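You operate a simulated robot arm through the tools that you are given. There is no shell and no other tool. Be economical: measure what you need, move in short steps, check, and stop when the job is done.

You are at the controls of a simulated two-armed robot. One attempt, no reset.

TASK
Put one of the foam blocks from the top of the rack case on top of the red roller. Put the teal headset pack on the top of the rack case away on the top of the work bench. Put the stage light that says "wide" from the top of the drawer case on the green lane and the stage light labelled "beam" on the blue mat in the lens trunk. Shut the drawer of the low cabinet. Pick up the big yellow plug with one hand, pass it to the other hand and put it on the green lane. Put the 30 W lamp carton from the clear end of the island bench on the top of the work bench and the 20 W lamp carton on the blue lane. Any order will do. Set down upright: stage light, big yellow plug, lamp carton.

The check looks at the end state, three seconds after you hand in, the way a careful person would. Anything else that was tipped, shoved, dropped, spilled or broken makes it a failure.

THE ROBOT
Two 7-joint arms with fingered hands on one trunk, on a base that drives. Base frame: it is fixed to the floor where the robot stands at the start and does not move with it; the origin is under the middle of the robot, x ahead of it, y to its left, z up; the surface under the hand at the start is at about z = 950. Lengths are in mm, angles in degrees, forces in N, time in s.
The left shoulder is at the start at [21, 214, 1394], the right one opposite. With the tool pointing down near the work surface each hand reaches from about 120 to 580 mm from the robot's upright axis, wherever it stands, measured 20 degrees to its own side. Places, roughly: big yellow plug [4750, -1250, 500]; blue lane (39x21 cm) [1540, 2560, 880]; blue mat in the lens trunk [-100, -3400, 500]; drawer of the low cabinet [4400, -1100, 100]; foam block (5x6x3 cm) [700, -200, 1000]; green lane (39x21 cm) [1540, 2340, 880]; lamp carton [4750, -500, 1000]; red roller (8x8x8 cm) [600, 0, 1000]; stage light [750, -1000, 1000]; teal headset pack [500, -250, 1000]; top of the work bench [2800, -1200, 900]. Payload 3.3 kg a hand.
The tool frame of a hand sits at the grasp point between the pads (the TCP): z along the fingers, y along the line on which they close. The tips reach 26 mm beyond it. Largest opening 132 mm; the body of the gripper starts 73 mm behind the TCP. The gripper is a hand of 2 fingers: y runs from the thumb to the fingers, the wrist lies at [0, 0, -224] in the tool frame, and closing takes about 1.5 s.
Orientation is told as [roll, pitch, yaw] about the base's x, y, z axes, in that order, counted from this pose: with the fingers straight down and closing along the base's y, the tool's x points along the base's -x, its y along +y and its z along -z.

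THE INTERFACE
- The arms move only by the tool nudge_tool. It takes "left_deltas", "right_deltas" or both (then of equal length, played together; a hand with none holds still); each is one flat list of numbers, 7 for each row, row after row: the shift along the base's x, y, z in units of 40 mm (1.0 is 40 mm), then the turn, a rotation vector about the base's x, y, z in units of 5 degrees (1.0 is 5 degrees), then the finger opening in mm, from 0 to 132. In form: [x, y, z, ax, ay, az, gripper, x, y, z, ax, ay, az, gripper, ...]. A call has 1 to 10 rows; each row shifts and turns the commanded pose from where the row before left it. A call with a number of a shift or a turn outside -1 to 1 is refused whole. Each row takes 0.2 s and may step no farther than 50 mm and 8.6 degrees from the row before; otherwise, or with a gripper value out of range, the whole call is refused. Where a pose cannot be reached the arm comes as near as it can. A force on the tool above 40 N (or 10 N above the force at the start of the call, whichever is more), or a blocked arm, ends the call early, and 0.2 s more pass. The fingers move at their own pace (about 153 mm/s each) and stop on an object; they squeeze with about 26 N. The grip force told is the motor's: it shows also when the fingers shut on nothing. Time passes only in rows, and 0.2 s behind the last, so rows that do not move let the fingers close. It gives the time, the measured TCP pose, the force on the tool (base axes), the opening and the grip force at its end, in the units of the frame above (readings bear some noise), with the torque about the TCP (base axes, N m) and any sound that the robot's microphone picked up, and new pictures: "pictures" is both (left out), scene, wrist or none (wrist: the cameras of the hands that moved).
- Cameras (640 x 400 px; columns grow to the right, rows downward): "scene" is now at [85.3, -22.2, 1548.1]; the picture's right is [-0.29, -0.96, 0.00], its down [-0.72, 0.22, -0.66] and it looks along [0.63, -0.19, -0.75] (base axes); focal length 254 px, centre (320, 200). "left" rides on the left gripper at [-66, -3, -99] in its tool frame; the picture's right is [0.04, -1.00, 0.00], its down [0.83, 0.03, -0.55] and it looks along [0.55, 0.02, 0.83] (tool axes); focal length 261 px, centre (320, 200). "right" rides on the right gripper at [65, -3, -99] in its tool frame; the picture's right is [0.04, 1.00, 0.00], its down [-0.83, 0.03, -0.55] and it looks along [-0.55, 0.02, 0.83] (tool axes); focal length 261 px, centre (320, 200). There is no depth. A picture from a camera that has moved, and an enlarged one, comes with that camera's place and axes in the base frame and with its lens.
- move_column(by): slides the trunk up (or, below 0, down) by that many mm; the arms and the scene camera ride with it, the base frame stays. It gives what a move gives, with no picture.
- steer(legs): drives the robot by 1 to 6 legs, each [ahead, left, turn to the left] in mm, mm and degrees, along the robot's own axes; the way and the turn of a leg run together, so that a leg with both is an arc; at most 1500 mm and 180 degrees a leg. The arms and the cameras ride along, it lands a little off, and it stops where it bumps. It gives what a move gives, and a new picture of the scene camera.
- preshape(shape, hand): the hand has 2 fingers and takes this shape, open, in about a second: jaw (thumb against the fingers, like two jaws); tri (thumb and two fingers); tip (a fingertip pinch); poke (one finger out to press); point (the index stretched); flat (the hand flat); cup (the hand cupped); fist (a fist). The gripper value then closes the fingers along that shape, each until it touches; the sizes above hold for jaw. It gives what a move gives, with no picture.
- turn_head(pan, tilt): turns the head with the scene camera to pan (to the left, within 86 degrees either way) and tilt (down, from -29 to 69), counted from straight ahead of the robot. It gives what a move gives, and a new picture of the scene camera.
- close_up(camera, box): a new picture of the part [left, top, right, bottom] of that camera's present view, enlarged. The clock stands still meanwhile.
- close_job(): hands the job in; it is judged then, once.

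Go step by step. Nothing tells you exact positions but the pictures and the camera data: compare them with the known pose of the tool, close in by small moves and look again before you grip or let go. The budget is 483 turns and 360 pictures, counting those below and the enlarged ones. Unless the task says otherwise, let go and move clear before handing in, and close with one line.

The tools are called after "Emit:" by a JSON object that holds its "api" and its "payload". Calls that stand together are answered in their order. nudge_tool: Moves the arms, as the interface text tells. Its arguments: {"type":"object","properties":{"left_deltas":{"type":"array"},"right_deltas":{"type":"array"},"pictures":{"type":"string","enum":["both","scene","wrist","none"]}},"required":[]} The other tools are called the same way: move_column (by) slides the trunk up or down; preshape (shape, hand) gives the hand a shape; steer (legs) drives the base; turn_head (pan, tilt) turns the head that bears the scene camera; close_up (camera, box) takes an enlarged picture of a part of a camera's view; close_job () hands the job in.

At the start:

```text
t: 0.0
left_tool_pos: [396.5, 98.6, 1206.1]
left_tool_rot: [0.0, 0.0, 0.0]
left_contact_force: [0.8, -0.3, 0.7]
left_moment: [-0.01, -0.01, -0.01]
left_opening: 131.8
left_gripper_force: 0.1
left_shape: jaw
right_tool_pos: [341.7, -222.1, 1245.2]
right_tool_rot: [0.1, -0.1, -0.2]
right_contact_force: [0.0, -0.3, -0.5]
right_moment: [-0.03, -0.01, 0.01]
right_opening: 132.0
right_gripper_force: 0.0
right_shape: jaw
trunk travel left (down, up): [-675.0, 86.0]
robot x, y, heading: [1.1, 2.2, 0.1]
head pan, tilt: [-17.0, 48.7]
```

scene: 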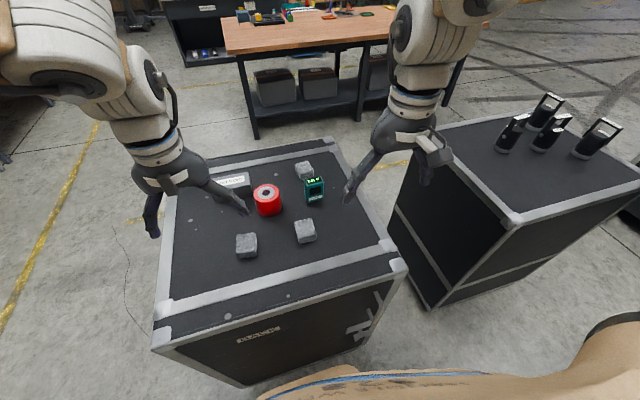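
right: 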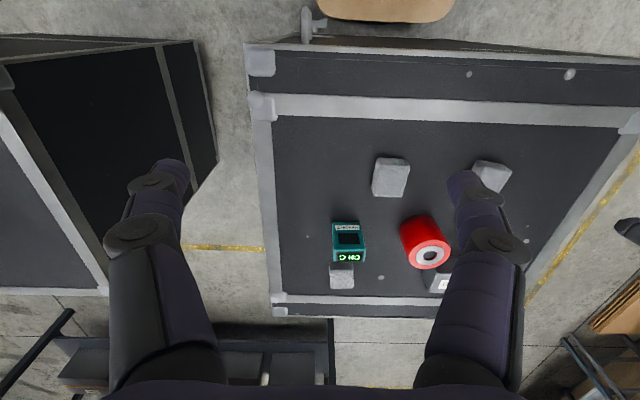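
left: 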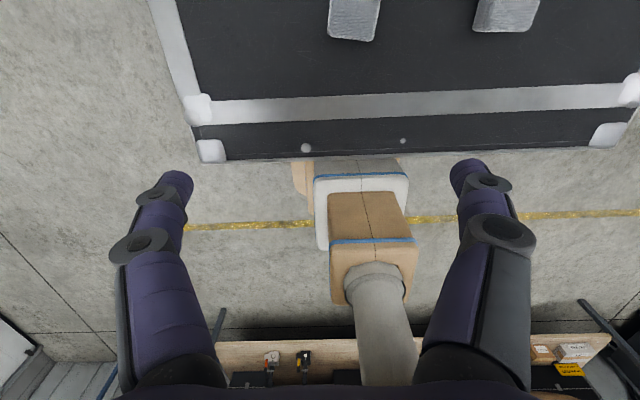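

I see the rack case ahead with the roller, the teal pack and the foam blocks, and the stage lights on the drawer case to the right. I'll look closer before moving.

Emit:
{"api": "close_up", "payload": {"camera": "scene", "box": [150, 130, 410, 292]}}

Emit:
{"api": "close_up", "payload": {"camera": "scene", "box": [440, 60, 640, 185]}}

Emit:
{"api": "turn_head", "payload": {"pan": -20, "tilt": 15}}

```text
2.46 times, centred on (280, 211) of scene
camera zoom: at [85.3, -22.2, 1548.1], right [-0.29, -0.96, 0.0], down [-0.72, 0.22, -0.66], along [0.63, -0.19, -0.75], focal length 626 px, centre (418, 173)
```

zoom: 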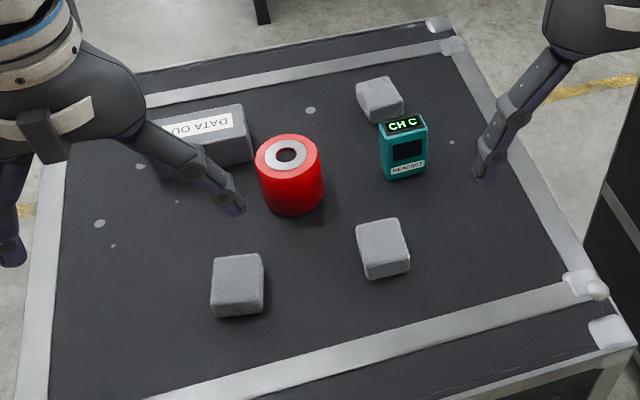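

```text
3.20 times, centred on (540, 122) of scene
camera zoom: at [85.3, -22.2, 1548.1], right [-0.29, -0.96, 0.0], down [-0.72, 0.22, -0.66], along [0.63, -0.19, -0.75], focal length 814 px, centre (-384, 448)
```

zoom: 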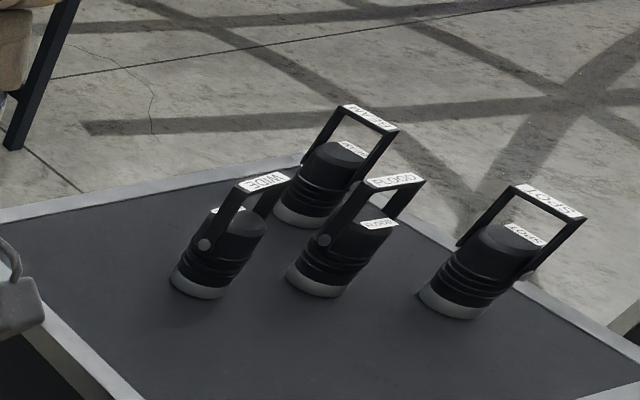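

```text
t: 1.0
left_tool_pos: [396.9, 97.2, 1206.8]
left_tool_rot: [0.0, 0.1, -0.1]
left_contact_force: [-0.1, 0.3, -0.2]
left_moment: [0.0, -0.03, 0.01]
left_opening: 131.8
left_gripper_force: 0.0
left_shape: jaw
right_tool_pos: [341.9, -223.0, 1244.2]
right_tool_rot: [0.1, -0.1, -0.1]
right_contact_force: [0.3, 0.2, -0.1]
right_moment: [-0.01, 0.0, -0.05]
right_opening: 131.7
right_gripper_force: 0.1
right_shape: jaw
trunk travel left (down, up): [-675.0, 86.0]
robot x, y, heading: [0.2, -0.3, 0.1]
head pan, tilt: [-20.0, 15.0]
camera scene: at [98.3, -31.2, 1599.9], right [-0.34, -0.94, 0.0], down [-0.24, 0.09, -0.97], along [0.91, -0.33, -0.26], focal length 254 px, centre (320, 200)
```

scene: 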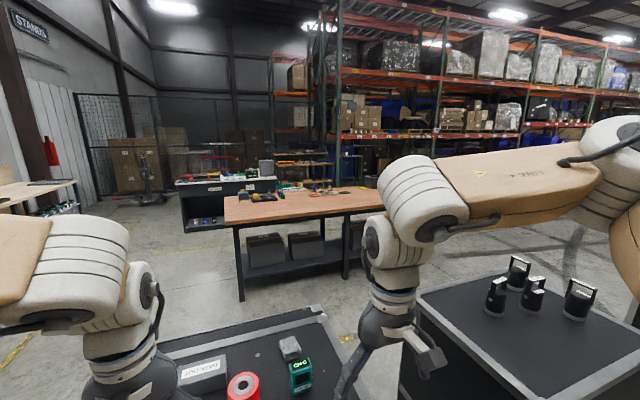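

The lights are WIDE, BEAM, FLOOD and SPOT. I check the clearance between base and rack case.

Emit:
{"api": "turn_head", "payload": {"pan": 0, "tilt": 69}}

```text
t: 2.2
left_tool_pos: [396.8, 98.3, 1206.7]
left_tool_rot: [0.0, 0.1, 0.1]
left_contact_force: [0.6, 0.5, -0.1]
left_moment: [0.01, 0.01, 0.02]
left_opening: 132.2
left_gripper_force: 0.0
left_shape: jaw
right_tool_pos: [342.2, -222.6, 1244.3]
right_tool_rot: [0.0, -0.1, -0.1]
right_contact_force: [1.1, 0.3, -0.1]
right_moment: [-0.01, 0.05, 0.01]
right_opening: 132.0
right_gripper_force: 0.0
right_shape: jaw
trunk travel left (down, up): [-675.0, 86.0]
robot x, y, heading: [-2.0, 1.5, -0.1]
head pan, tilt: [0.0, 68.8]
camera scene: at [66.5, 0.7, 1524.4], right [0.0, -1.0, 0.0], down [-0.93, 0.0, -0.36], along [0.36, 0.0, -0.93], focal length 254 px, centre (320, 200)
```

scene: 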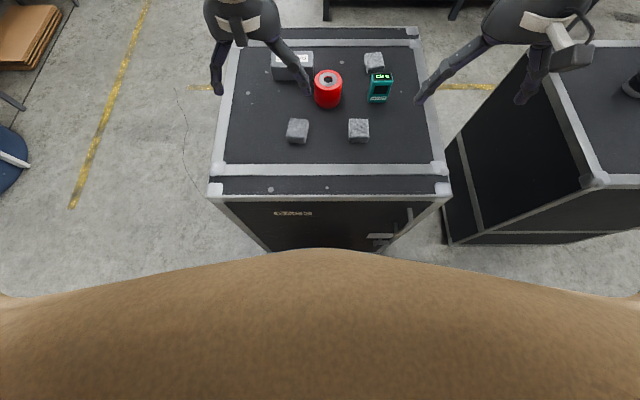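

The case front edge is at about x=300, so I won't drive closer. I'll sidestep left so the right shoulder lines up with the roller.

Emit:
{"api": "steer", "payload": {"legs": [[0, 180, 0]]}}

Emit:
{"api": "move_column", "payload": {"by": -80}}

Emit:
{"api": "turn_head", "payload": {"pan": -15, "tilt": 55}}

```text
t: 3.7
left_tool_pos: [396.3, 280.3, 1205.6]
left_tool_rot: [0.0, 0.1, 0.0]
left_contact_force: [-0.1, -0.1, 0.5]
left_moment: [-0.02, -0.01, -0.02]
left_opening: 132.0
left_gripper_force: 0.1
left_shape: jaw
right_tool_pos: [342.7, -39.1, 1245.5]
right_tool_rot: [0.0, -0.2, -0.1]
right_contact_force: [-0.5, 0.2, 0.4]
right_moment: [-0.02, 0.02, 0.02]
right_opening: 131.5
right_gripper_force: 0.0
right_shape: jaw
trunk travel left (down, up): [-675.0, 86.0]
robot x, y, heading: [-4.2, 185.3, 0.0]
head pan, tilt: [0.0, 68.8]
camera scene: at [66.5, 184.2, 1524.3], right [0.0, -1.0, 0.0], down [-0.93, 0.0, -0.36], along [0.36, 0.0, -0.93], focal length 254 px, centre (320, 200)
```

scene: 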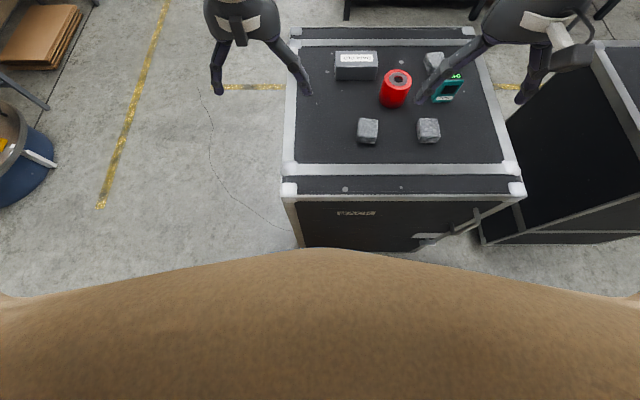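

```text
t: 4.9
left_tool_pos: [396.8, 278.9, 1125.3]
left_tool_rot: [0.0, 0.0, 0.0]
left_contact_force: [-0.7, -0.1, 0.2]
left_moment: [-0.01, 0.02, -0.03]
left_opening: 131.8
left_gripper_force: 0.0
left_shape: jaw
right_tool_pos: [342.4, -40.2, 1166.0]
right_tool_rot: [0.1, -0.1, -0.1]
right_contact_force: [0.1, -0.3, -0.4]
right_moment: [-0.03, 0.04, 0.01]
right_opening: 131.8
right_gripper_force: 0.1
right_shape: jaw
trunk travel left (down, up): [-595.0, 166.0]
robot x, y, heading: [-2.5, 182.5, -0.1]
head pan, tilt: [0.0, 68.8]
```

```text
t: 5.7
left_tool_pos: [396.3, 279.3, 1125.9]
left_tool_rot: [0.0, 0.0, 0.0]
left_contact_force: [0.1, 0.0, -0.4]
left_moment: [-0.03, -0.02, -0.04]
left_opening: 131.6
left_gripper_force: 0.2
left_shape: jaw
right_tool_pos: [342.7, -40.5, 1165.8]
right_tool_rot: [0.1, -0.1, -0.1]
right_contact_force: [0.0, 0.7, 0.4]
right_moment: [0.01, 0.0, -0.02]
right_opening: 132.1
right_gripper_force: 0.1
right_shape: jaw
trunk travel left (down, up): [-595.0, 166.0]
robot x, y, heading: [0.6, 179.6, 0.0]
head pan, tilt: [-15.0, 55.0]
camera scene: at [81.5, 164.3, 1459.7], right [-0.26, -0.97, 0.0], down [-0.79, 0.21, -0.57], along [0.55, -0.15, -0.82], focal length 254 px, centre (320, 200)
```

scene: 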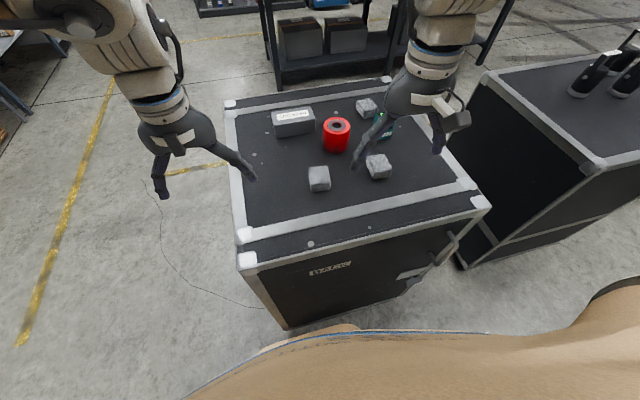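

The left near foam block is near (472, 61). I move the right hand above it.

Emit:
{"api": "nudge_tool", "payload": {"right_deltas": [0.8, 0.63, -0.2, 0, 0, 0, 132, 0.8, 0.63, -0.2, 0, 0, 0, 132, 0.8, 0.63, -0.2, 0, 0, 0, 132, 0.8, 0.63, -0.2, 0, 0, 0, 132, 0, 0, -0.5, 0, 0, 0, 132], "pictures": "both"}}

```text
t: 6.9
left_tool_pos: [397.3, 277.4, 1126.2]
left_tool_rot: [0.0, 0.1, 0.0]
left_contact_force: [-0.3, 0.2, 0.1]
left_moment: [0.07, 0.01, 0.02]
left_opening: 131.9
left_gripper_force: 0.0
left_shape: jaw
right_tool_pos: [470.5, 59.7, 1113.3]
right_tool_rot: [0.1, -0.1, 0.0]
right_contact_force: [0.9, -0.1, -0.2]
right_moment: [0.0, 0.02, -0.02]
right_opening: 131.8
right_gripper_force: 0.1
right_shape: jaw
trunk travel left (down, up): [-595.0, 166.0]
robot x, y, heading: [-0.7, 186.3, -0.2]
head pan, tilt: [-15.0, 55.0]
camera scene: at [81.7, 162.3, 1459.7], right [-0.26, -0.97, 0.0], down [-0.79, 0.21, -0.57], along [0.55, -0.15, -0.82], focal length 254 px, centre (320, 200)
camera right: at [406.1, 58.2, 1211.4], right [-0.04, 1.0, 0.0], down [0.83, 0.03, 0.55], along [0.55, 0.02, -0.83], focal length 261 px, centre (320, 200)
```

scene: 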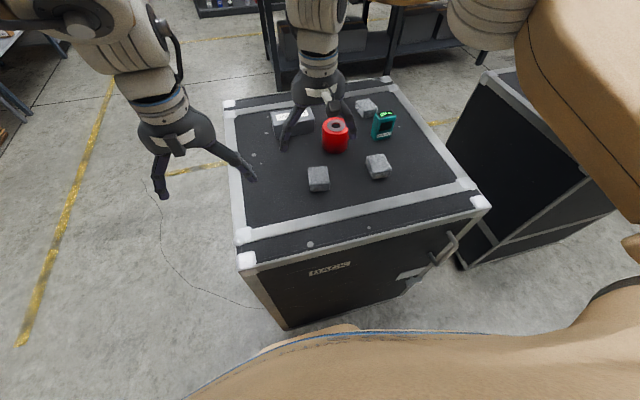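
right: 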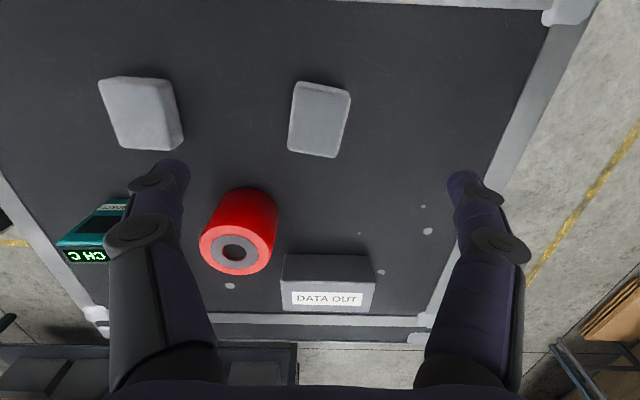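

The foam block sits almost under the hand, turned by about -10°. I turn and tilt the hand slightly and lower over it.

Emit:
{"api": "nudge_tool", "payload": {"right_deltas": [0.12, 0.03, -0.6, 0, -1, -1, 110, 0, 0, -0.6, 0, -1, -1, 110, 0, 0, -0.8, 0, 0, 0, 110], "pictures": "wrist"}}

```text
t: 7.7
left_tool_pos: [397.7, 279.3, 1126.3]
left_tool_rot: [0.0, 0.0, 0.0]
left_contact_force: [0.5, 0.4, 0.0]
left_moment: [0.02, 0.0, 0.02]
left_opening: 132.1
left_gripper_force: 0.1
left_shape: jaw
right_tool_pos: [476.2, 61.3, 1032.6]
right_tool_rot: [1.1, -10.0, -10.3]
right_contact_force: [0.4, 0.4, 0.7]
right_moment: [-0.02, 0.01, -0.01]
right_opening: 110.0
right_gripper_force: 0.1
right_shape: jaw
trunk travel left (down, up): [-595.0, 166.0]
robot x, y, heading: [-1.9, 183.1, -0.4]
head pan, tilt: [-15.0, 55.0]
camera right: at [395.2, 73.0, 1118.0], right [0.14, 0.99, 0.01], down [0.72, -0.1, 0.69], along [0.68, -0.09, -0.72], focal length 261 px, centre (320, 200)
```

right: 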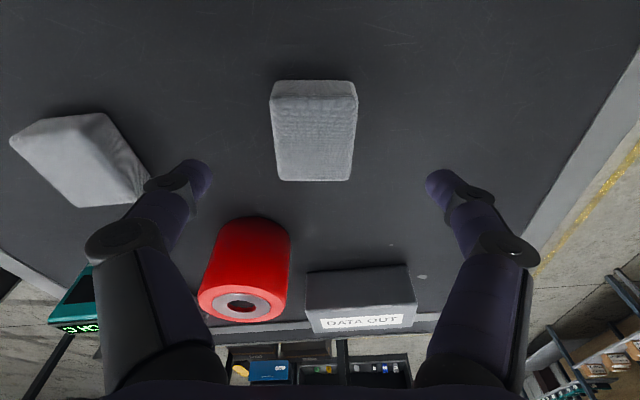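

Aligned. I lower to z≈982 and close.

Emit:
{"api": "nudge_tool", "payload": {"right_deltas": [0, 0, -0.65, 0, 0, 0, 100, 0, 0, -0.6, 0, 0, 0, 100, 0, 0, 0, 0, 0, 0, 0, 0, 0, 0, 0, 0, 0, 0, 0, 0, 0, 0, 0, 0, 0], "pictures": "wrist"}}

```text
t: 8.9
left_tool_pos: [397.4, 279.6, 1125.3]
left_tool_rot: [0.0, 0.1, 0.0]
left_contact_force: [-0.8, -0.8, -0.3]
left_moment: [0.02, -0.01, 0.0]
left_opening: 131.9
left_gripper_force: 0.1
left_shape: jaw
right_tool_pos: [474.9, 61.9, 983.1]
right_tool_rot: [0.9, -9.9, -10.2]
right_contact_force: [0.3, 0.8, -0.5]
right_moment: [-0.01, 0.04, 0.01]
right_opening: 43.4
right_gripper_force: 26.4
right_shape: jaw
trunk travel left (down, up): [-595.0, 166.0]
robot x, y, heading: [0.8, 181.7, 0.1]
head pan, tilt: [-15.0, 55.0]
camera right: at [394.7, 73.2, 1068.9], right [0.13, 0.99, 0.01], down [0.72, -0.1, 0.69], along [0.68, -0.09, -0.72], focal length 261 px, centre (320, 200)
```

right: 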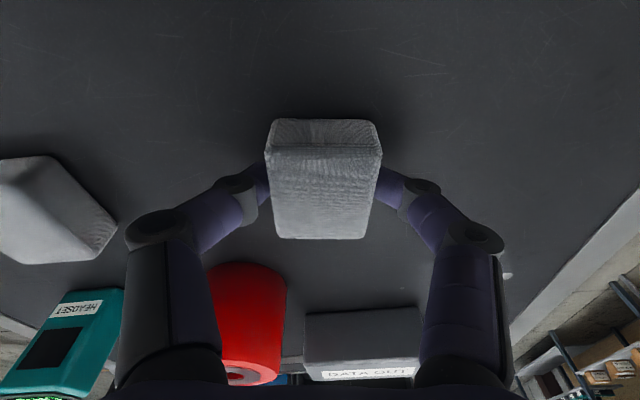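

Gripped. Lift, then carry over the roller.

Emit:
{"api": "nudge_tool", "payload": {"right_deltas": [0, 0, 1, 0, 0, 0, 0, 0, 0, 1, 0, 0, 0, 0, 0, 0, 1, 0, 0, 0, 0, 0.7, -0.48, 0, 0, 0, 0, 0, 0.7, -0.48, 0, 0, 0, 0, 0, 0.7, -0.48, 0, 0, 0, 0, 0, 0.7, -0.48, 0, 0, 0, 0, 0], "pictures": "both"}}

```text
t: 10.5
left_tool_pos: [396.1, 278.0, 1125.1]
left_tool_rot: [0.1, 0.0, 0.1]
left_contact_force: [-1.2, 0.6, 0.5]
left_moment: [0.02, 0.0, 0.0]
left_opening: 132.0
left_gripper_force: 0.0
left_shape: jaw
right_tool_pos: [577.9, -8.3, 1103.1]
right_tool_rot: [1.1, -9.9, -10.0]
right_contact_force: [-0.7, -0.1, -0.9]
right_moment: [0.04, 0.02, -0.01]
right_opening: 43.0
right_gripper_force: 25.4
right_shape: jaw
right hand out of reach, approached as far as the arm can: row 7
trunk travel left (down, up): [-595.0, 166.0]
robot x, y, heading: [-2.6, 182.0, 0.1]
head pan, tilt: [-15.0, 55.0]
camera scene: at [81.5, 162.8, 1459.8], right [-0.26, -0.97, 0.0], down [-0.79, 0.21, -0.57], along [0.55, -0.15, -0.82], focal length 254 px, centre (320, 200)
camera right: at [496.9, 1.3, 1189.2], right [0.13, 0.99, 0.01], down [0.72, -0.1, 0.69], along [0.69, -0.08, -0.72], focal length 261 px, centre (320, 200)
```

scene: 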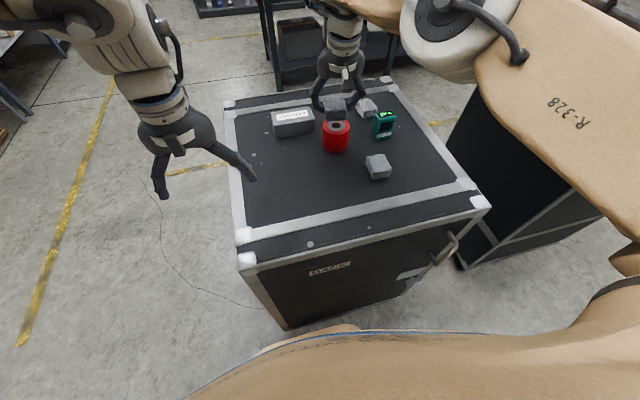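
right: 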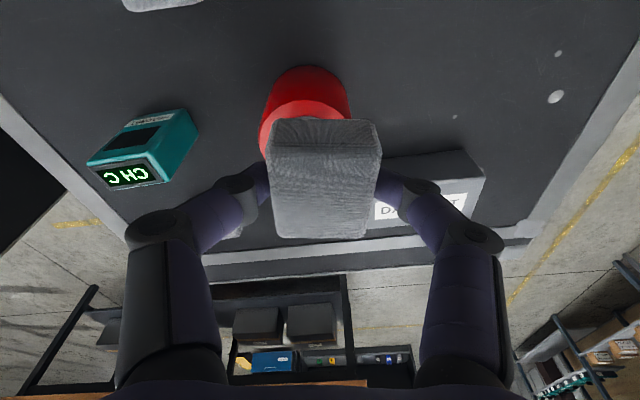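

The arm is near its reach limit but nearly over the roller. I nudge a bit more with a slight tilt and lower.

Emit:
{"api": "nudge_tool", "payload": {"right_deltas": [0.3, -0.2, -0.4, 0, -0.6, 0, 0, 0, 0, -0.3, 0, 0, 0, 0], "pictures": "both"}}

Emit:
{"api": "close_up", "payload": {"camera": "scene", "box": [250, 60, 410, 160]}}

```text
t: 11.1
left_tool_pos: [396.0, 278.9, 1126.1]
left_tool_rot: [0.0, 0.0, 0.0]
left_contact_force: [-0.8, 0.7, 0.0]
left_moment: [-0.01, 0.0, -0.02]
left_opening: 131.9
left_gripper_force: 0.0
left_shape: jaw
right_tool_pos: [588.7, -17.1, 1075.7]
right_tool_rot: [1.5, -13.0, -10.3]
right_contact_force: [0.4, -1.2, -0.8]
right_moment: [0.01, -0.01, 0.02]
right_opening: 43.0
right_gripper_force: 26.0
right_shape: jaw
trunk travel left (down, up): [-595.0, 166.0]
robot x, y, heading: [-3.2, 182.5, -0.1]
head pan, tilt: [-15.0, 55.0]
camera scene: at [81.4, 164.9, 1459.8], right [-0.26, -0.97, 0.0], down [-0.79, 0.21, -0.57], along [0.55, -0.15, -0.82], focal length 254 px, centre (320, 200)
camera right: at [504.8, -5.3, 1156.2], right [0.13, 0.99, 0.02], down [0.68, -0.1, 0.73], along [0.72, -0.09, -0.69], focal length 261 px, centre (320, 200)
```

scene: 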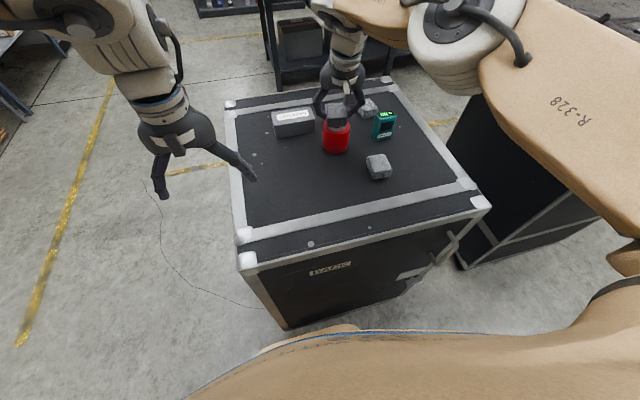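
right: 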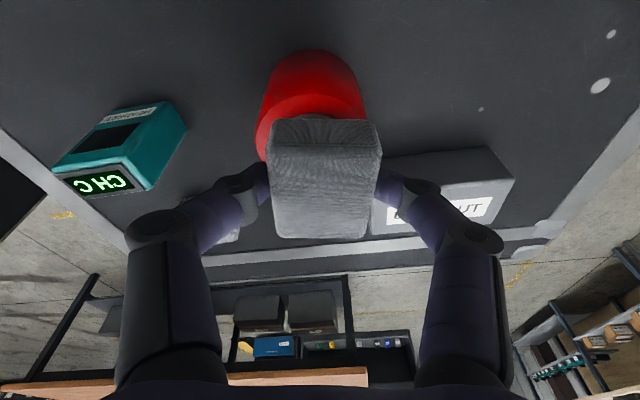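

```text
4.00 times, centred on (330, 110) of scene
camera zoom: at [81.4, 164.9, 1459.8], right [-0.26, -0.97, 0.0], down [-0.79, 0.21, -0.57], along [0.55, -0.15, -0.82], focal length 1018 px, centre (280, 560)
```

zoom: 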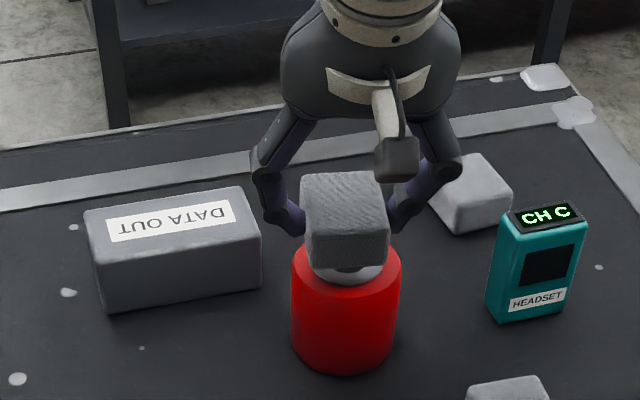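

The block is centred laterally, perhaps 8 mm far. I pull back a little and lower until contact.

Emit:
{"api": "nudge_tool", "payload": {"right_deltas": [-0.18, 0.0, -0.15, 0, 0.6, 0, 0, 0, 0, -0.1, 0, 0, 0, 0, 0, 0, 0, 0, 0, 0, 0], "pictures": "wrist"}}

Emit:
{"api": "close_up", "payload": {"camera": "scene", "box": [250, 60, 410, 160]}}

```text
t: 11.9
left_tool_pos: [396.5, 279.4, 1125.3]
left_tool_rot: [0.0, 0.0, 0.0]
left_contact_force: [0.1, 0.3, -0.4]
left_moment: [0.01, 0.03, -0.01]
left_opening: 131.9
left_gripper_force: 0.0
left_shape: jaw
right_tool_pos: [582.3, -17.6, 1066.3]
right_tool_rot: [1.0, -10.0, -10.2]
right_contact_force: [-0.7, -0.5, 0.6]
right_moment: [-0.01, -0.02, -0.01]
right_opening: 43.2
right_gripper_force: 25.8
right_shape: jaw
trunk travel left (down, up): [-595.0, 166.0]
robot x, y, heading: [-1.6, 178.9, 0.1]
head pan, tilt: [-15.0, 55.0]
camera right: at [502.3, -5.7, 1150.7], right [0.13, 0.99, 0.01], down [0.72, -0.1, 0.69], along [0.68, -0.09, -0.72], focal length 261 px, centre (320, 200)
```

right: 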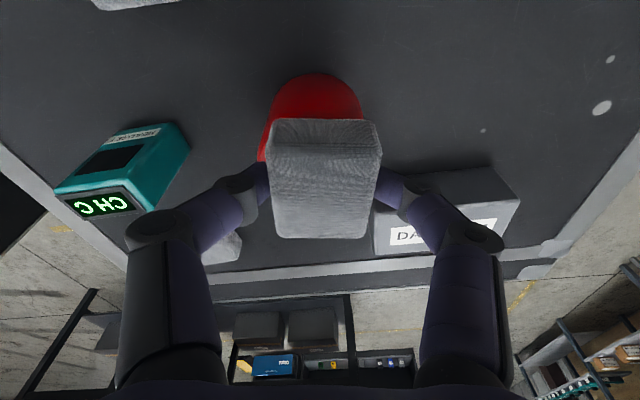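

```text
4.00 times, centred on (330, 110) of scene
camera zoom: at [81.7, 164.3, 1459.8], right [-0.26, -0.97, 0.0], down [-0.79, 0.21, -0.57], along [0.55, -0.15, -0.82], focal length 1018 px, centre (280, 560)
```

zoom: 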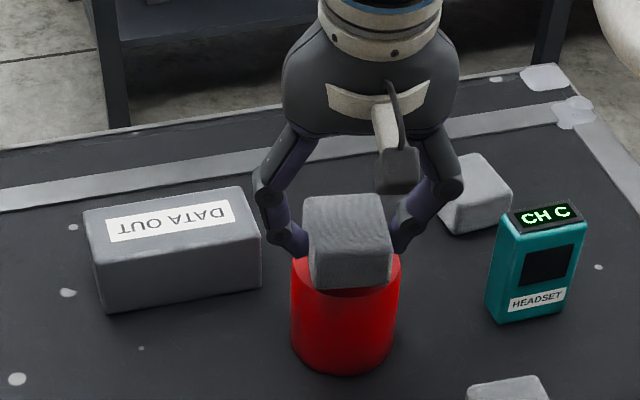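

Nearly there; I lower a few millimetres more feeling for contact.

Emit:
{"api": "nudge_tool", "payload": {"right_deltas": [0, 0, -0.06, 0, 0, 0, 0, 0, 0, 0, 0, 0, 0, 0], "pictures": "none"}}

Emit:
{"api": "nudge_tool", "payload": {"right_deltas": [0, 0, -0.06, 0, 0, 0, 0, 0, 0, 0, 0, 0, 0, 0], "pictures": "none"}}

```text
t: 12.5
left_tool_pos: [396.8, 279.9, 1125.4]
left_tool_rot: [0.1, 0.1, 0.0]
left_contact_force: [-0.6, -0.4, -0.6]
left_moment: [0.01, 0.03, -0.01]
left_opening: 132.2
left_gripper_force: 0.1
left_shape: jaw
right_tool_pos: [581.2, -16.7, 1063.7]
right_tool_rot: [1.0, -10.0, -10.1]
right_contact_force: [0.0, 0.3, -1.3]
right_moment: [-0.02, 0.02, 0.0]
right_opening: 42.9
right_gripper_force: 26.3
right_shape: jaw
trunk travel left (down, up): [-595.0, 166.0]
robot x, y, heading: [3.3, 186.2, 0.1]
head pan, tilt: [-15.0, 55.0]
```

```text
t: 13.1
left_tool_pos: [396.8, 279.8, 1125.8]
left_tool_rot: [0.0, 0.0, 0.0]
left_contact_force: [-0.3, -0.1, -1.1]
left_moment: [0.01, 0.01, -0.01]
left_opening: 131.8
left_gripper_force: 0.0
left_shape: jaw
right_tool_pos: [583.3, -17.4, 1058.3]
right_tool_rot: [1.1, -10.0, -10.2]
right_contact_force: [-0.5, 0.1, 0.2]
right_moment: [0.01, -0.01, 0.01]
right_opening: 43.3
right_gripper_force: 26.0
right_shape: jaw
trunk travel left (down, up): [-595.0, 166.0]
robot x, y, heading: [1.1, 179.4, -0.2]
head pan, tilt: [-15.0, 55.0]
```

Emit:
{"api": "nudge_tool", "payload": {"right_deltas": [0, 0, -0.06, 0, 0, 0, 0, 0, 0, 0, 0, 0, 0, 0], "pictures": "none"}}

Emit:
{"api": "nudge_tool", "payload": {"right_deltas": [0, 0, -0.06, 0, 0, 0, 0, 0, 0, 0, 0, 0, 0, 0], "pictures": "wrist"}}

Emit:
{"api": "close_up", "payload": {"camera": "scene", "box": [290, 85, 390, 160]}}

```text
t: 13.7
left_tool_pos: [396.1, 279.3, 1126.0]
left_tool_rot: [0.0, 0.0, 0.0]
left_contact_force: [-0.7, -0.2, -0.6]
left_moment: [-0.01, 0.03, 0.0]
left_opening: 131.8
left_gripper_force: 0.1
left_shape: jaw
right_tool_pos: [582.1, -16.4, 1057.1]
right_tool_rot: [1.0, -10.0, -10.2]
right_contact_force: [-0.2, 0.3, -0.8]
right_moment: [0.01, 0.01, 0.01]
right_opening: 43.3
right_gripper_force: 25.8
right_shape: jaw
trunk travel left (down, up): [-595.0, 166.0]
robot x, y, heading: [-1.0, 179.9, 0.1]
head pan, tilt: [-15.0, 55.0]
```

```text
t: 14.3
left_tool_pos: [396.6, 279.2, 1126.6]
left_tool_rot: [0.0, -0.1, 0.0]
left_contact_force: [-0.9, 0.7, 0.2]
left_moment: [0.0, 0.0, 0.02]
left_opening: 131.7
left_gripper_force: 0.1
left_shape: jaw
right_tool_pos: [582.8, -16.9, 1055.2]
right_tool_rot: [1.1, -10.1, -10.2]
right_contact_force: [-0.7, -0.2, 0.4]
right_moment: [-0.01, -0.02, 0.02]
right_opening: 43.1
right_gripper_force: 26.0
right_shape: jaw
trunk travel left (down, up): [-595.0, 166.0]
robot x, y, heading: [-0.9, 181.5, -0.2]
head pan, tilt: [-15.0, 55.0]
camera right: at [502.2, -5.8, 1141.1], right [0.13, 0.99, 0.01], down [0.72, -0.1, 0.69], along [0.68, -0.09, -0.72], focal length 261 px, centre (320, 200)
```

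right: 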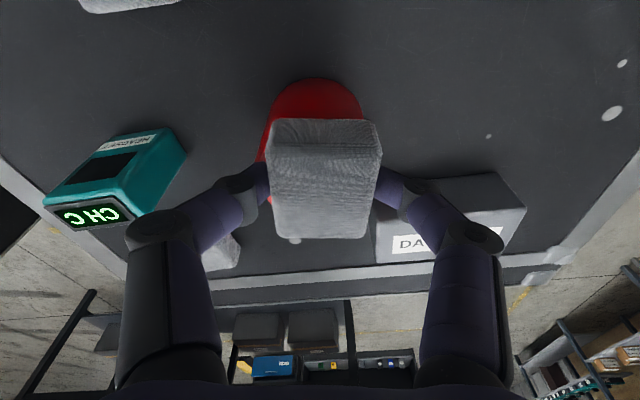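

```text
5.33 times, centred on (340, 122) of scene
camera zoom: at [81.6, 164.2, 1459.8], right [-0.26, -0.97, 0.0], down [-0.79, 0.21, -0.57], along [0.55, -0.15, -0.82], focal length 1357 px, centre (213, 613)
```

zoom: 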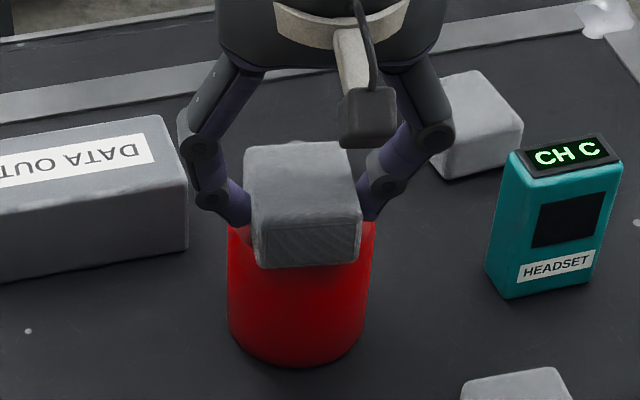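

Emit:
{"api": "nudge_tool", "payload": {"right_deltas": [0, 0, -0.08, 0, 0, 0, 0, 0, 0, 0, 0, 0, 0, 0], "pictures": "none"}}

Emit:
{"api": "nudge_tool", "payload": {"right_deltas": [0, 0, -0.08, 0, 0, 0, 0, 0, 0, 0, 0, 0, 0, 0], "pictures": "none"}}

Emit:
{"api": "close_up", "payload": {"camera": "scene", "box": [290, 85, 390, 160]}}

```text
t: 14.9
left_tool_pos: [395.9, 279.6, 1127.1]
left_tool_rot: [0.0, 0.0, 0.1]
left_contact_force: [-0.4, 0.1, -0.7]
left_moment: [0.0, -0.02, -0.04]
left_opening: 131.8
left_gripper_force: 0.1
left_shape: jaw
right_tool_pos: [582.5, -16.9, 1052.7]
right_tool_rot: [1.1, -10.1, -10.2]
right_contact_force: [-0.1, -0.7, 2.9]
right_moment: [-0.1, -0.02, 0.0]
right_opening: 43.5
right_gripper_force: 25.9
right_shape: jaw
trunk travel left (down, up): [-595.0, 166.0]
robot x, y, heading: [-2.1, 182.0, -0.1]
head pan, tilt: [-15.0, 55.0]
```

```text
t: 15.5
left_tool_pos: [395.1, 279.4, 1126.6]
left_tool_rot: [0.0, -0.1, 0.0]
left_contact_force: [0.4, 0.2, 0.1]
left_moment: [-0.01, -0.01, -0.03]
left_opening: 131.9
left_gripper_force: 0.0
left_shape: jaw
right_tool_pos: [583.0, -17.0, 1051.7]
right_tool_rot: [1.0, -10.3, -10.3]
right_contact_force: [1.5, -0.9, 17.2]
right_moment: [-0.06, -0.06, -0.04]
right_opening: 43.6
right_gripper_force: 26.2
right_shape: jaw
trunk travel left (down, up): [-595.0, 166.0]
robot x, y, heading: [1.6, 180.4, 0.2]
head pan, tilt: [-15.0, 55.0]
```

```text
5.33 times, centred on (340, 122) of scene
camera zoom: at [79.8, 164.7, 1460.1], right [-0.26, -0.97, 0.0], down [-0.79, 0.21, -0.57], along [0.55, -0.15, -0.82], focal length 1357 px, centre (213, 613)
```

zoom: 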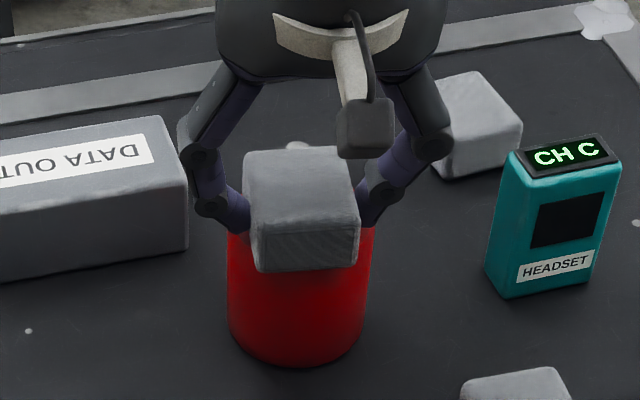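

Contact at about z=1052. I release and lift straight up.

Emit:
{"api": "nudge_tool", "payload": {"right_deltas": [0, 0, 0.04, 0, 0, 0, 43, 0, 0, 0, 0, 0, 0, 75, 0, 0, 0, 0, 0, 0, 90, 0, 0, 0.5, 0, 0, 0, 90, -0.2, 0, 0.9, 0, 0, 0, 90, -0.8, 0, 0.4, 0, 1, 1, 120, -1, 0, 0, 0, 1, 1, 130], "pictures": "scene"}}

Emit:
{"api": "close_up", "payload": {"camera": "scene", "box": [250, 70, 410, 170]}}

```text
t: 17.1
left_tool_pos: [396.3, 279.1, 1126.6]
left_tool_rot: [0.0, 0.0, 0.0]
left_contact_force: [0.2, 0.3, -0.2]
left_moment: [0.02, 0.03, -0.02]
left_opening: 131.9
left_gripper_force: 0.1
left_shape: jaw
right_tool_pos: [502.5, -17.9, 1122.6]
right_tool_rot: [0.0, 0.0, 0.0]
right_contact_force: [-0.3, 0.4, -0.2]
right_moment: [0.03, 0.0, 0.0]
right_opening: 130.1
right_gripper_force: 0.0
right_shape: jaw
trunk travel left (down, up): [-595.0, 166.0]
robot x, y, heading: [-0.5, 184.9, -0.1]
head pan, tilt: [-15.0, 55.0]
camera scene: at [81.0, 163.6, 1459.8], right [-0.26, -0.97, 0.0], down [-0.79, 0.21, -0.57], along [0.55, -0.15, -0.82], focal length 254 px, centre (320, 200)
```

scene: 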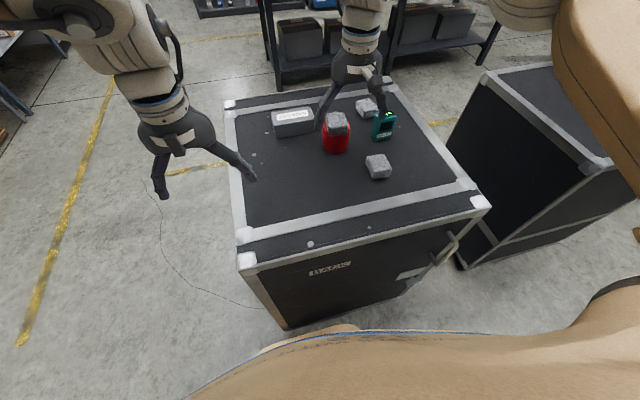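

```text
4.00 times, centred on (330, 120) of scene
camera zoom: at [81.0, 163.6, 1459.8], right [-0.26, -0.97, 0.0], down [-0.79, 0.21, -0.57], along [0.55, -0.15, -0.82], focal length 1018 px, centre (280, 520)
```

zoom: 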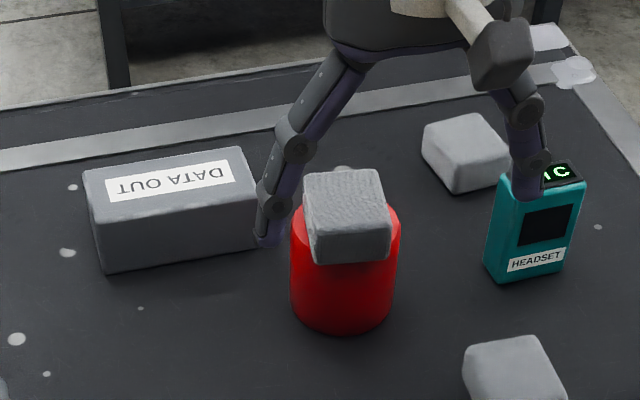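

Foam block sits on the roller. Next the teal pack: sidestep right so the right shoulder lines up.

Emit:
{"api": "steer", "payload": {"legs": [[0, -140, 0]]}}

Emit:
{"api": "nudge_tool", "payload": {"right_deltas": [0.2, 0, 0, 0, -1, 0, 130, 0.2, 0, 0, 0, -1, 0, 100, 0, 0, 0, 0, -1, 0, 100], "pictures": "wrist"}}

```text
t: 18.4
left_tool_pos: [395.6, 137.0, 1126.6]
left_tool_rot: [0.1, -0.1, 0.0]
left_contact_force: [-0.6, -0.5, 0.1]
left_moment: [0.02, -0.02, -0.01]
left_opening: 132.0
left_gripper_force: 0.0
left_shape: jaw
right_tool_pos: [502.9, -159.6, 1122.8]
right_tool_rot: [0.1, 0.0, 0.0]
right_contact_force: [-0.6, -0.1, -0.5]
right_moment: [0.03, 0.02, -0.02]
right_opening: 130.0
right_gripper_force: 0.0
right_shape: jaw
trunk travel left (down, up): [-595.0, 166.0]
robot x, y, heading: [1.6, 41.1, 0.0]
head pan, tilt: [-15.0, 55.0]
camera scene: at [81.6, 21.6, 1459.8], right [-0.26, -0.97, 0.0], down [-0.79, 0.21, -0.57], along [0.55, -0.15, -0.82], focal length 254 px, centre (320, 200)
```

scene: 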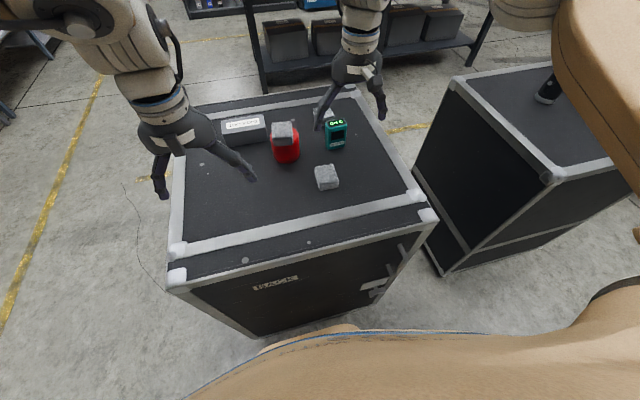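

```text
t: 19.2
left_tool_pos: [396.2, 137.7, 1125.9]
left_tool_rot: [0.1, 0.0, 0.0]
left_contact_force: [0.7, 0.3, 0.2]
left_moment: [0.03, 0.02, -0.04]
left_opening: 131.6
left_gripper_force: 0.0
left_shape: jaw
right_tool_pos: [518.2, -157.6, 1122.7]
right_tool_rot: [0.2, -15.2, -0.2]
right_contact_force: [0.3, 0.3, -0.6]
right_moment: [0.0, 0.0, 0.01]
right_opening: 100.6
right_gripper_force: 0.1
right_shape: jaw
trunk travel left (down, up): [-595.0, 166.0]
robot x, y, heading: [2.0, 40.9, 0.3]
head pan, tilt: [-15.0, 55.0]
camera right: at [430.4, -159.4, 1200.9], right [-0.04, 1.0, -0.01], down [0.66, 0.03, 0.75], along [0.75, 0.02, -0.66], focal length 261 px, centre (320, 200)
```

right: 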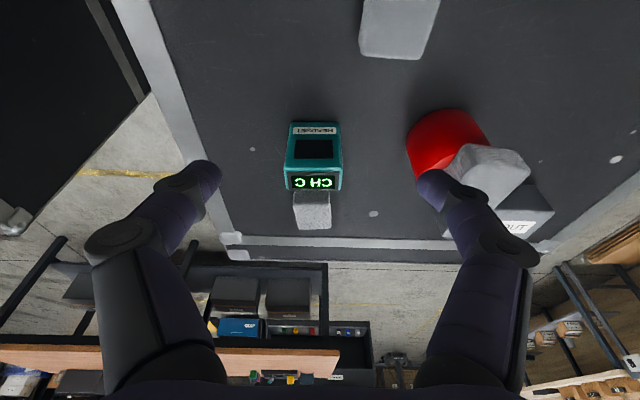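

Teal pack centre is at about (601, -162), top z≈1025. I move over it with a 20° tilt and start lowering.

Emit:
{"api": "nudge_tool", "payload": {"right_deltas": [0.7, -0.05, 0, 0, -1, 0, 100, 0.7, -0.03, 0, 0, 0, 0, 100, 0.68, -0.03, 0, 0, 0, 0, 100, 0, 0, -1, 0, 0, 0, 100], "pictures": "both"}}

```text
t: 20.2
left_tool_pos: [395.9, 138.3, 1126.8]
left_tool_rot: [0.1, 0.1, -0.1]
left_contact_force: [-0.2, 0.4, -0.4]
left_moment: [0.03, -0.01, 0.01]
left_opening: 131.9
left_gripper_force: 0.0
left_shape: jaw
right_tool_pos: [602.3, -163.0, 1081.2]
right_tool_rot: [0.1, -20.0, 0.0]
right_contact_force: [-0.6, -0.1, 1.2]
right_moment: [0.02, 0.02, -0.02]
right_opening: 100.2
right_gripper_force: 0.0
right_shape: jaw
trunk travel left (down, up): [-595.0, 166.0]
robot x, y, heading: [5.0, 41.4, 0.2]
head pan, tilt: [-15.0, 55.0]
camera scene: at [82.2, 21.6, 1459.7], right [-0.26, -0.97, 0.0], down [-0.79, 0.21, -0.57], along [0.55, -0.15, -0.82], focal length 254 px, centre (320, 200)
camera right: at [507.8, -165.1, 1151.7], right [-0.04, 1.0, -0.01], down [0.59, 0.03, 0.8], along [0.8, 0.02, -0.59], focal length 261 px, centre (320, 200)
```

scene: 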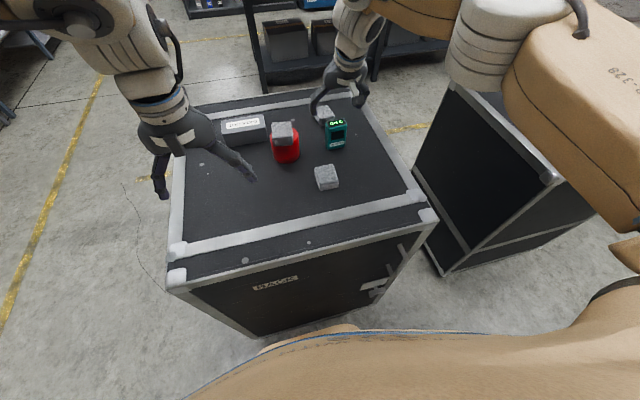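
right: 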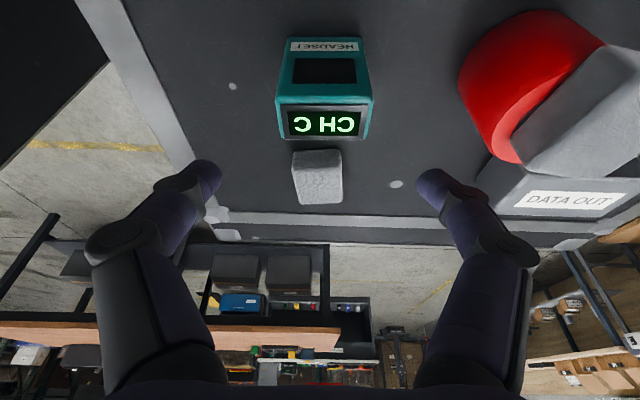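

Aligned. Lower to z≈1003 and close.

Emit:
{"api": "nudge_tool", "payload": {"right_deltas": [0, 0.03, -1, 0, 0, 0, 100, 0, 0, -0.95, 0, 0, 0, 100, 0, 0, 0, 0, 0, 0, 0, 0, 0, 0, 0, 0, 0, 0, 0, 0, 0, 0, 0, 0, 0], "pictures": "wrist"}}

```text
t: 21.4
left_tool_pos: [396.4, 139.2, 1126.2]
left_tool_rot: [0.0, -0.1, 0.0]
left_contact_force: [-0.5, -0.2, -0.4]
left_moment: [0.01, 0.0, 0.04]
left_opening: 131.6
left_gripper_force: 0.1
left_shape: jaw
right_tool_pos: [602.1, -158.9, 1003.3]
right_tool_rot: [0.2, -20.0, 0.0]
right_contact_force: [-0.5, 0.2, -0.2]
right_moment: [0.02, 0.0, -0.01]
right_opening: 46.9
right_gripper_force: 25.8
right_shape: jaw
trunk travel left (down, up): [-595.0, 166.0]
robot x, y, heading: [-3.1, 42.0, 0.0]
head pan, tilt: [-15.0, 55.0]
camera right: at [507.2, -161.7, 1073.7], right [-0.04, 1.0, -0.01], down [0.59, 0.03, 0.8], along [0.8, 0.02, -0.59], focal length 261 px, centre (320, 200)
```

right: 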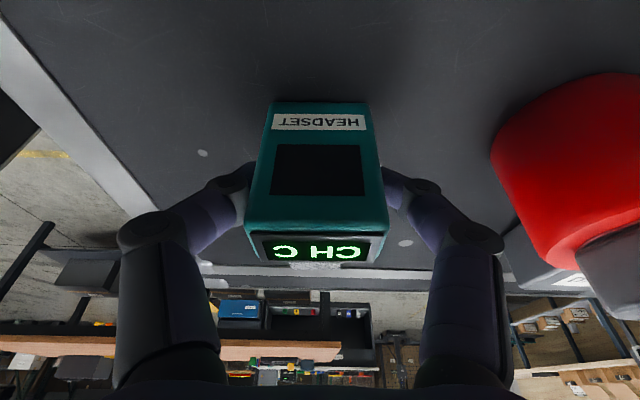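

Held. Lift and retract towards the body.

Emit:
{"api": "nudge_tool", "payload": {"right_deltas": [0, 0, 1, 0, 0, 0, 0, 0, 0, 1, 0, 0, 0, 0, 0, 0, 1, 0, 0, 0, 0, -0.9, -0.1, 0.4, 0, 0, 0, 0, -0.9, -0.1, 0.4, 0, 0, 0, 0, -0.9, -0.1, 0, 0, 0, 0, 0, -0.9, -0.1, 0, 0, 0, 0, 0, -0.9, -0.1, 0, 0, 0, 0, 0], "pictures": "none"}}

Emit:
{"api": "nudge_tool", "payload": {"left_deltas": [-0.8, 0, 0.5, 0, 0, 0, 130, -0.8, 0.5, 0.5, 0, 0, 0, 130], "pictures": "none"}}

Emit:
{"api": "turn_head", "payload": {"pan": -30, "tilt": 25}}

```text
t: 23.2
left_tool_pos: [395.5, 138.4, 1126.8]
left_tool_rot: [0.1, 0.1, 0.0]
left_contact_force: [0.3, 0.3, -0.3]
left_moment: [0.02, 0.01, -0.01]
left_opening: 132.0
left_gripper_force: 0.1
left_shape: jaw
right_tool_pos: [419.4, -181.0, 1155.9]
right_tool_rot: [0.1, -20.0, -0.2]
right_contact_force: [-0.1, -0.3, -2.4]
right_moment: [0.04, 0.0, -0.04]
right_opening: 46.8
right_gripper_force: 26.0
right_shape: jaw
trunk travel left (down, up): [-595.0, 166.0]
robot x, y, heading: [-2.9, 41.9, -0.0]
head pan, tilt: [-15.0, 55.0]
```

```text
t: 23.8
left_tool_pos: [330.8, 159.8, 1165.0]
left_tool_rot: [0.0, 0.0, 0.0]
left_contact_force: [-0.2, 0.1, -0.1]
left_moment: [0.01, 0.01, 0.01]
left_opening: 130.1
left_gripper_force: 0.0
left_shape: jaw
right_tool_pos: [419.3, -178.9, 1157.3]
right_tool_rot: [0.0, -20.1, 0.0]
right_contact_force: [-0.1, -0.7, -1.0]
right_moment: [-0.02, 0.01, 0.01]
right_opening: 47.0
right_gripper_force: 26.2
right_shape: jaw
trunk travel left (down, up): [-595.0, 166.0]
robot x, y, heading: [-1.2, 42.9, -0.1]
head pan, tilt: [-15.0, 55.0]
```

```text
t: 24.8
left_tool_pos: [331.2, 159.2, 1164.5]
left_tool_rot: [0.0, 0.0, -0.1]
left_contact_force: [0.2, 0.7, -0.2]
left_moment: [-0.01, 0.0, 0.04]
left_opening: 130.2
left_gripper_force: 0.1
left_shape: jaw
right_tool_pos: [420.3, -180.3, 1157.1]
right_tool_rot: [0.2, -20.0, 0.0]
right_contact_force: [-0.3, -0.4, -1.4]
right_moment: [-0.01, -0.03, 0.01]
right_opening: 46.8
right_gripper_force: 26.0
right_shape: jaw
trunk travel left (down, up): [-595.0, 166.0]
robot x, y, heading: [2.2, 39.6, 0.1]
head pan, tilt: [-30.0, 25.0]
camera scene: at [91.9, -3.8, 1503.7], right [-0.5, -0.87, 0.0], down [-0.37, 0.21, -0.91], along [0.78, -0.45, -0.42], focal length 254 px, centre (320, 200)
```

scene: 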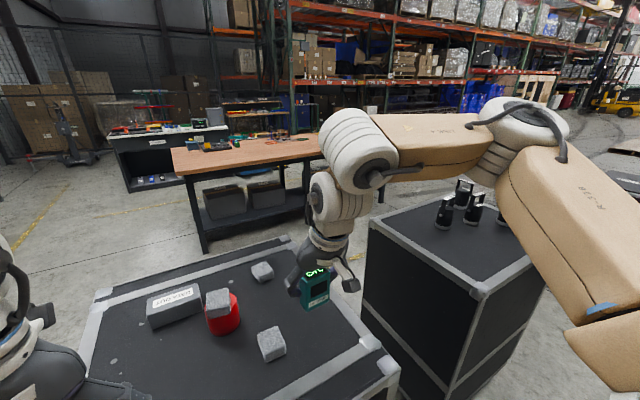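

The work bench front edge is near x≈2060, spanning y from 0 to the right. I'll drive around the left side of the rack case, then look.

Emit:
{"api": "steer", "payload": {"legs": [[0, 640, 0], [1500, 0, 0]]}}

```text
t: 35.4
left_tool_pos: [1841.2, 788.8, 1166.3]
left_tool_rot: [0.0, 0.1, 0.0]
left_contact_force: [-0.7, -0.4, 0.5]
left_moment: [-0.01, -0.01, -0.03]
left_opening: 129.9
left_gripper_force: 0.1
left_shape: jaw
right_tool_pos: [1929.3, 449.2, 1156.1]
right_tool_rot: [0.1, -20.0, -0.1]
right_contact_force: [0.2, 0.0, -2.3]
right_moment: [-0.01, -0.03, 0.0]
right_opening: 46.6
right_gripper_force: 26.4
right_shape: jaw
trunk travel left (down, up): [-595.0, 166.0]
robot x, y, heading: [1509.0, 671.2, 0.2]
head pan, tilt: [-30.0, 25.0]
camera scene: at [1600.5, 626.3, 1503.8], right [-0.5, -0.87, 0.0], down [-0.37, 0.21, -0.91], along [0.78, -0.45, -0.42], focal length 254 px, centre (320, 200)
```

scene: 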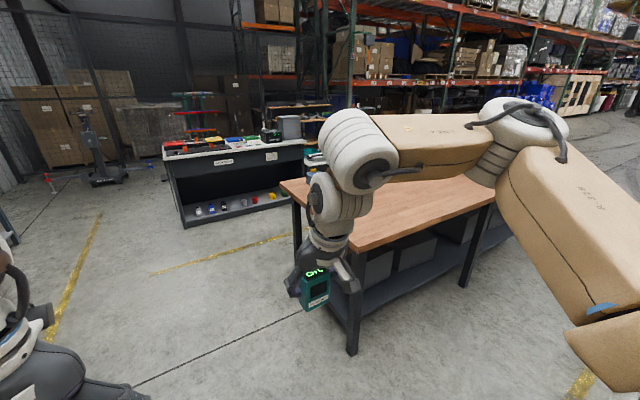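

Now I go in front of the bench's left part, keeping ~340 mm clearance.

Emit:
{"api": "steer", "payload": {"legs": [[360, 0, 0], [0, -970, 0]]}}

Emit:
{"api": "turn_head", "payload": {"pan": 0, "tilt": 40}}

```text
t: 42.4
left_tool_pos: [2202.5, -185.5, 1166.7]
left_tool_rot: [0.0, 0.0, 0.2]
left_contact_force: [-0.4, -0.1, 0.6]
left_moment: [0.02, 0.01, 0.01]
left_opening: 129.6
left_gripper_force: 0.0
left_shape: jaw
right_tool_pos: [2292.1, -527.9, 1156.8]
right_tool_rot: [0.2, -19.9, 0.0]
right_contact_force: [0.1, -0.5, -1.7]
right_moment: [0.04, 0.01, 0.03]
right_opening: 46.7
right_gripper_force: 26.1
right_shape: jaw
trunk travel left (down, up): [-595.0, 166.0]
robot x, y, heading: [1871.6, -303.7, 0.2]
head pan, tilt: [-30.0, 25.0]
camera scene: at [1963.2, -350.6, 1503.8], right [-0.5, -0.87, 0.0], down [-0.37, 0.21, -0.91], along [0.79, -0.45, -0.42], focal length 254 px, centre (320, 200)
```

scene: 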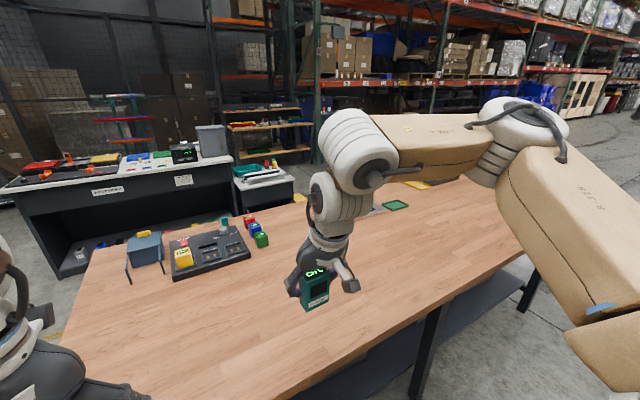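

```text
t: 43.3
left_tool_pos: [2202.4, -186.5, 1165.4]
left_tool_rot: [0.1, 0.1, 0.2]
left_contact_force: [-0.1, -0.4, 0.3]
left_moment: [-0.01, 0.01, 0.01]
left_opening: 129.9
left_gripper_force: 0.1
left_shape: jaw
right_tool_pos: [2292.4, -525.9, 1156.4]
right_tool_rot: [0.1, -20.0, 0.0]
right_contact_force: [-1.2, -0.8, -2.5]
right_moment: [-0.02, 0.01, -0.02]
right_opening: 47.1
right_gripper_force: 26.3
right_shape: jaw
trunk travel left (down, up): [-595.0, 166.0]
robot x, y, heading: [1871.7, -304.3, 0.2]
head pan, tilt: [0.0, 40.0]
camera scene: at [1968.4, -304.2, 1480.5], right [0.0, -1.0, 0.0], down [-0.64, 0.0, -0.77], along [0.77, 0.0, -0.64], focal length 254 px, centre (320, 200)
```

scene: 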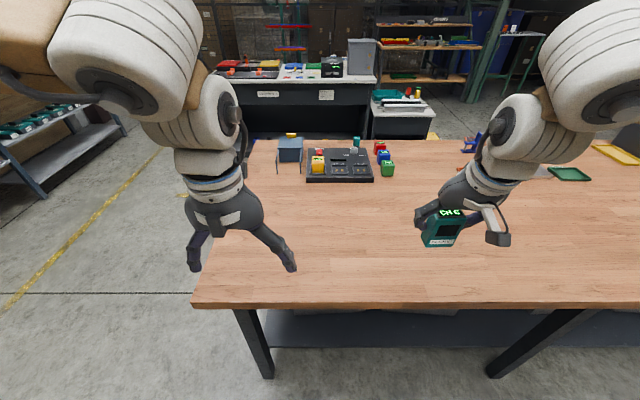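

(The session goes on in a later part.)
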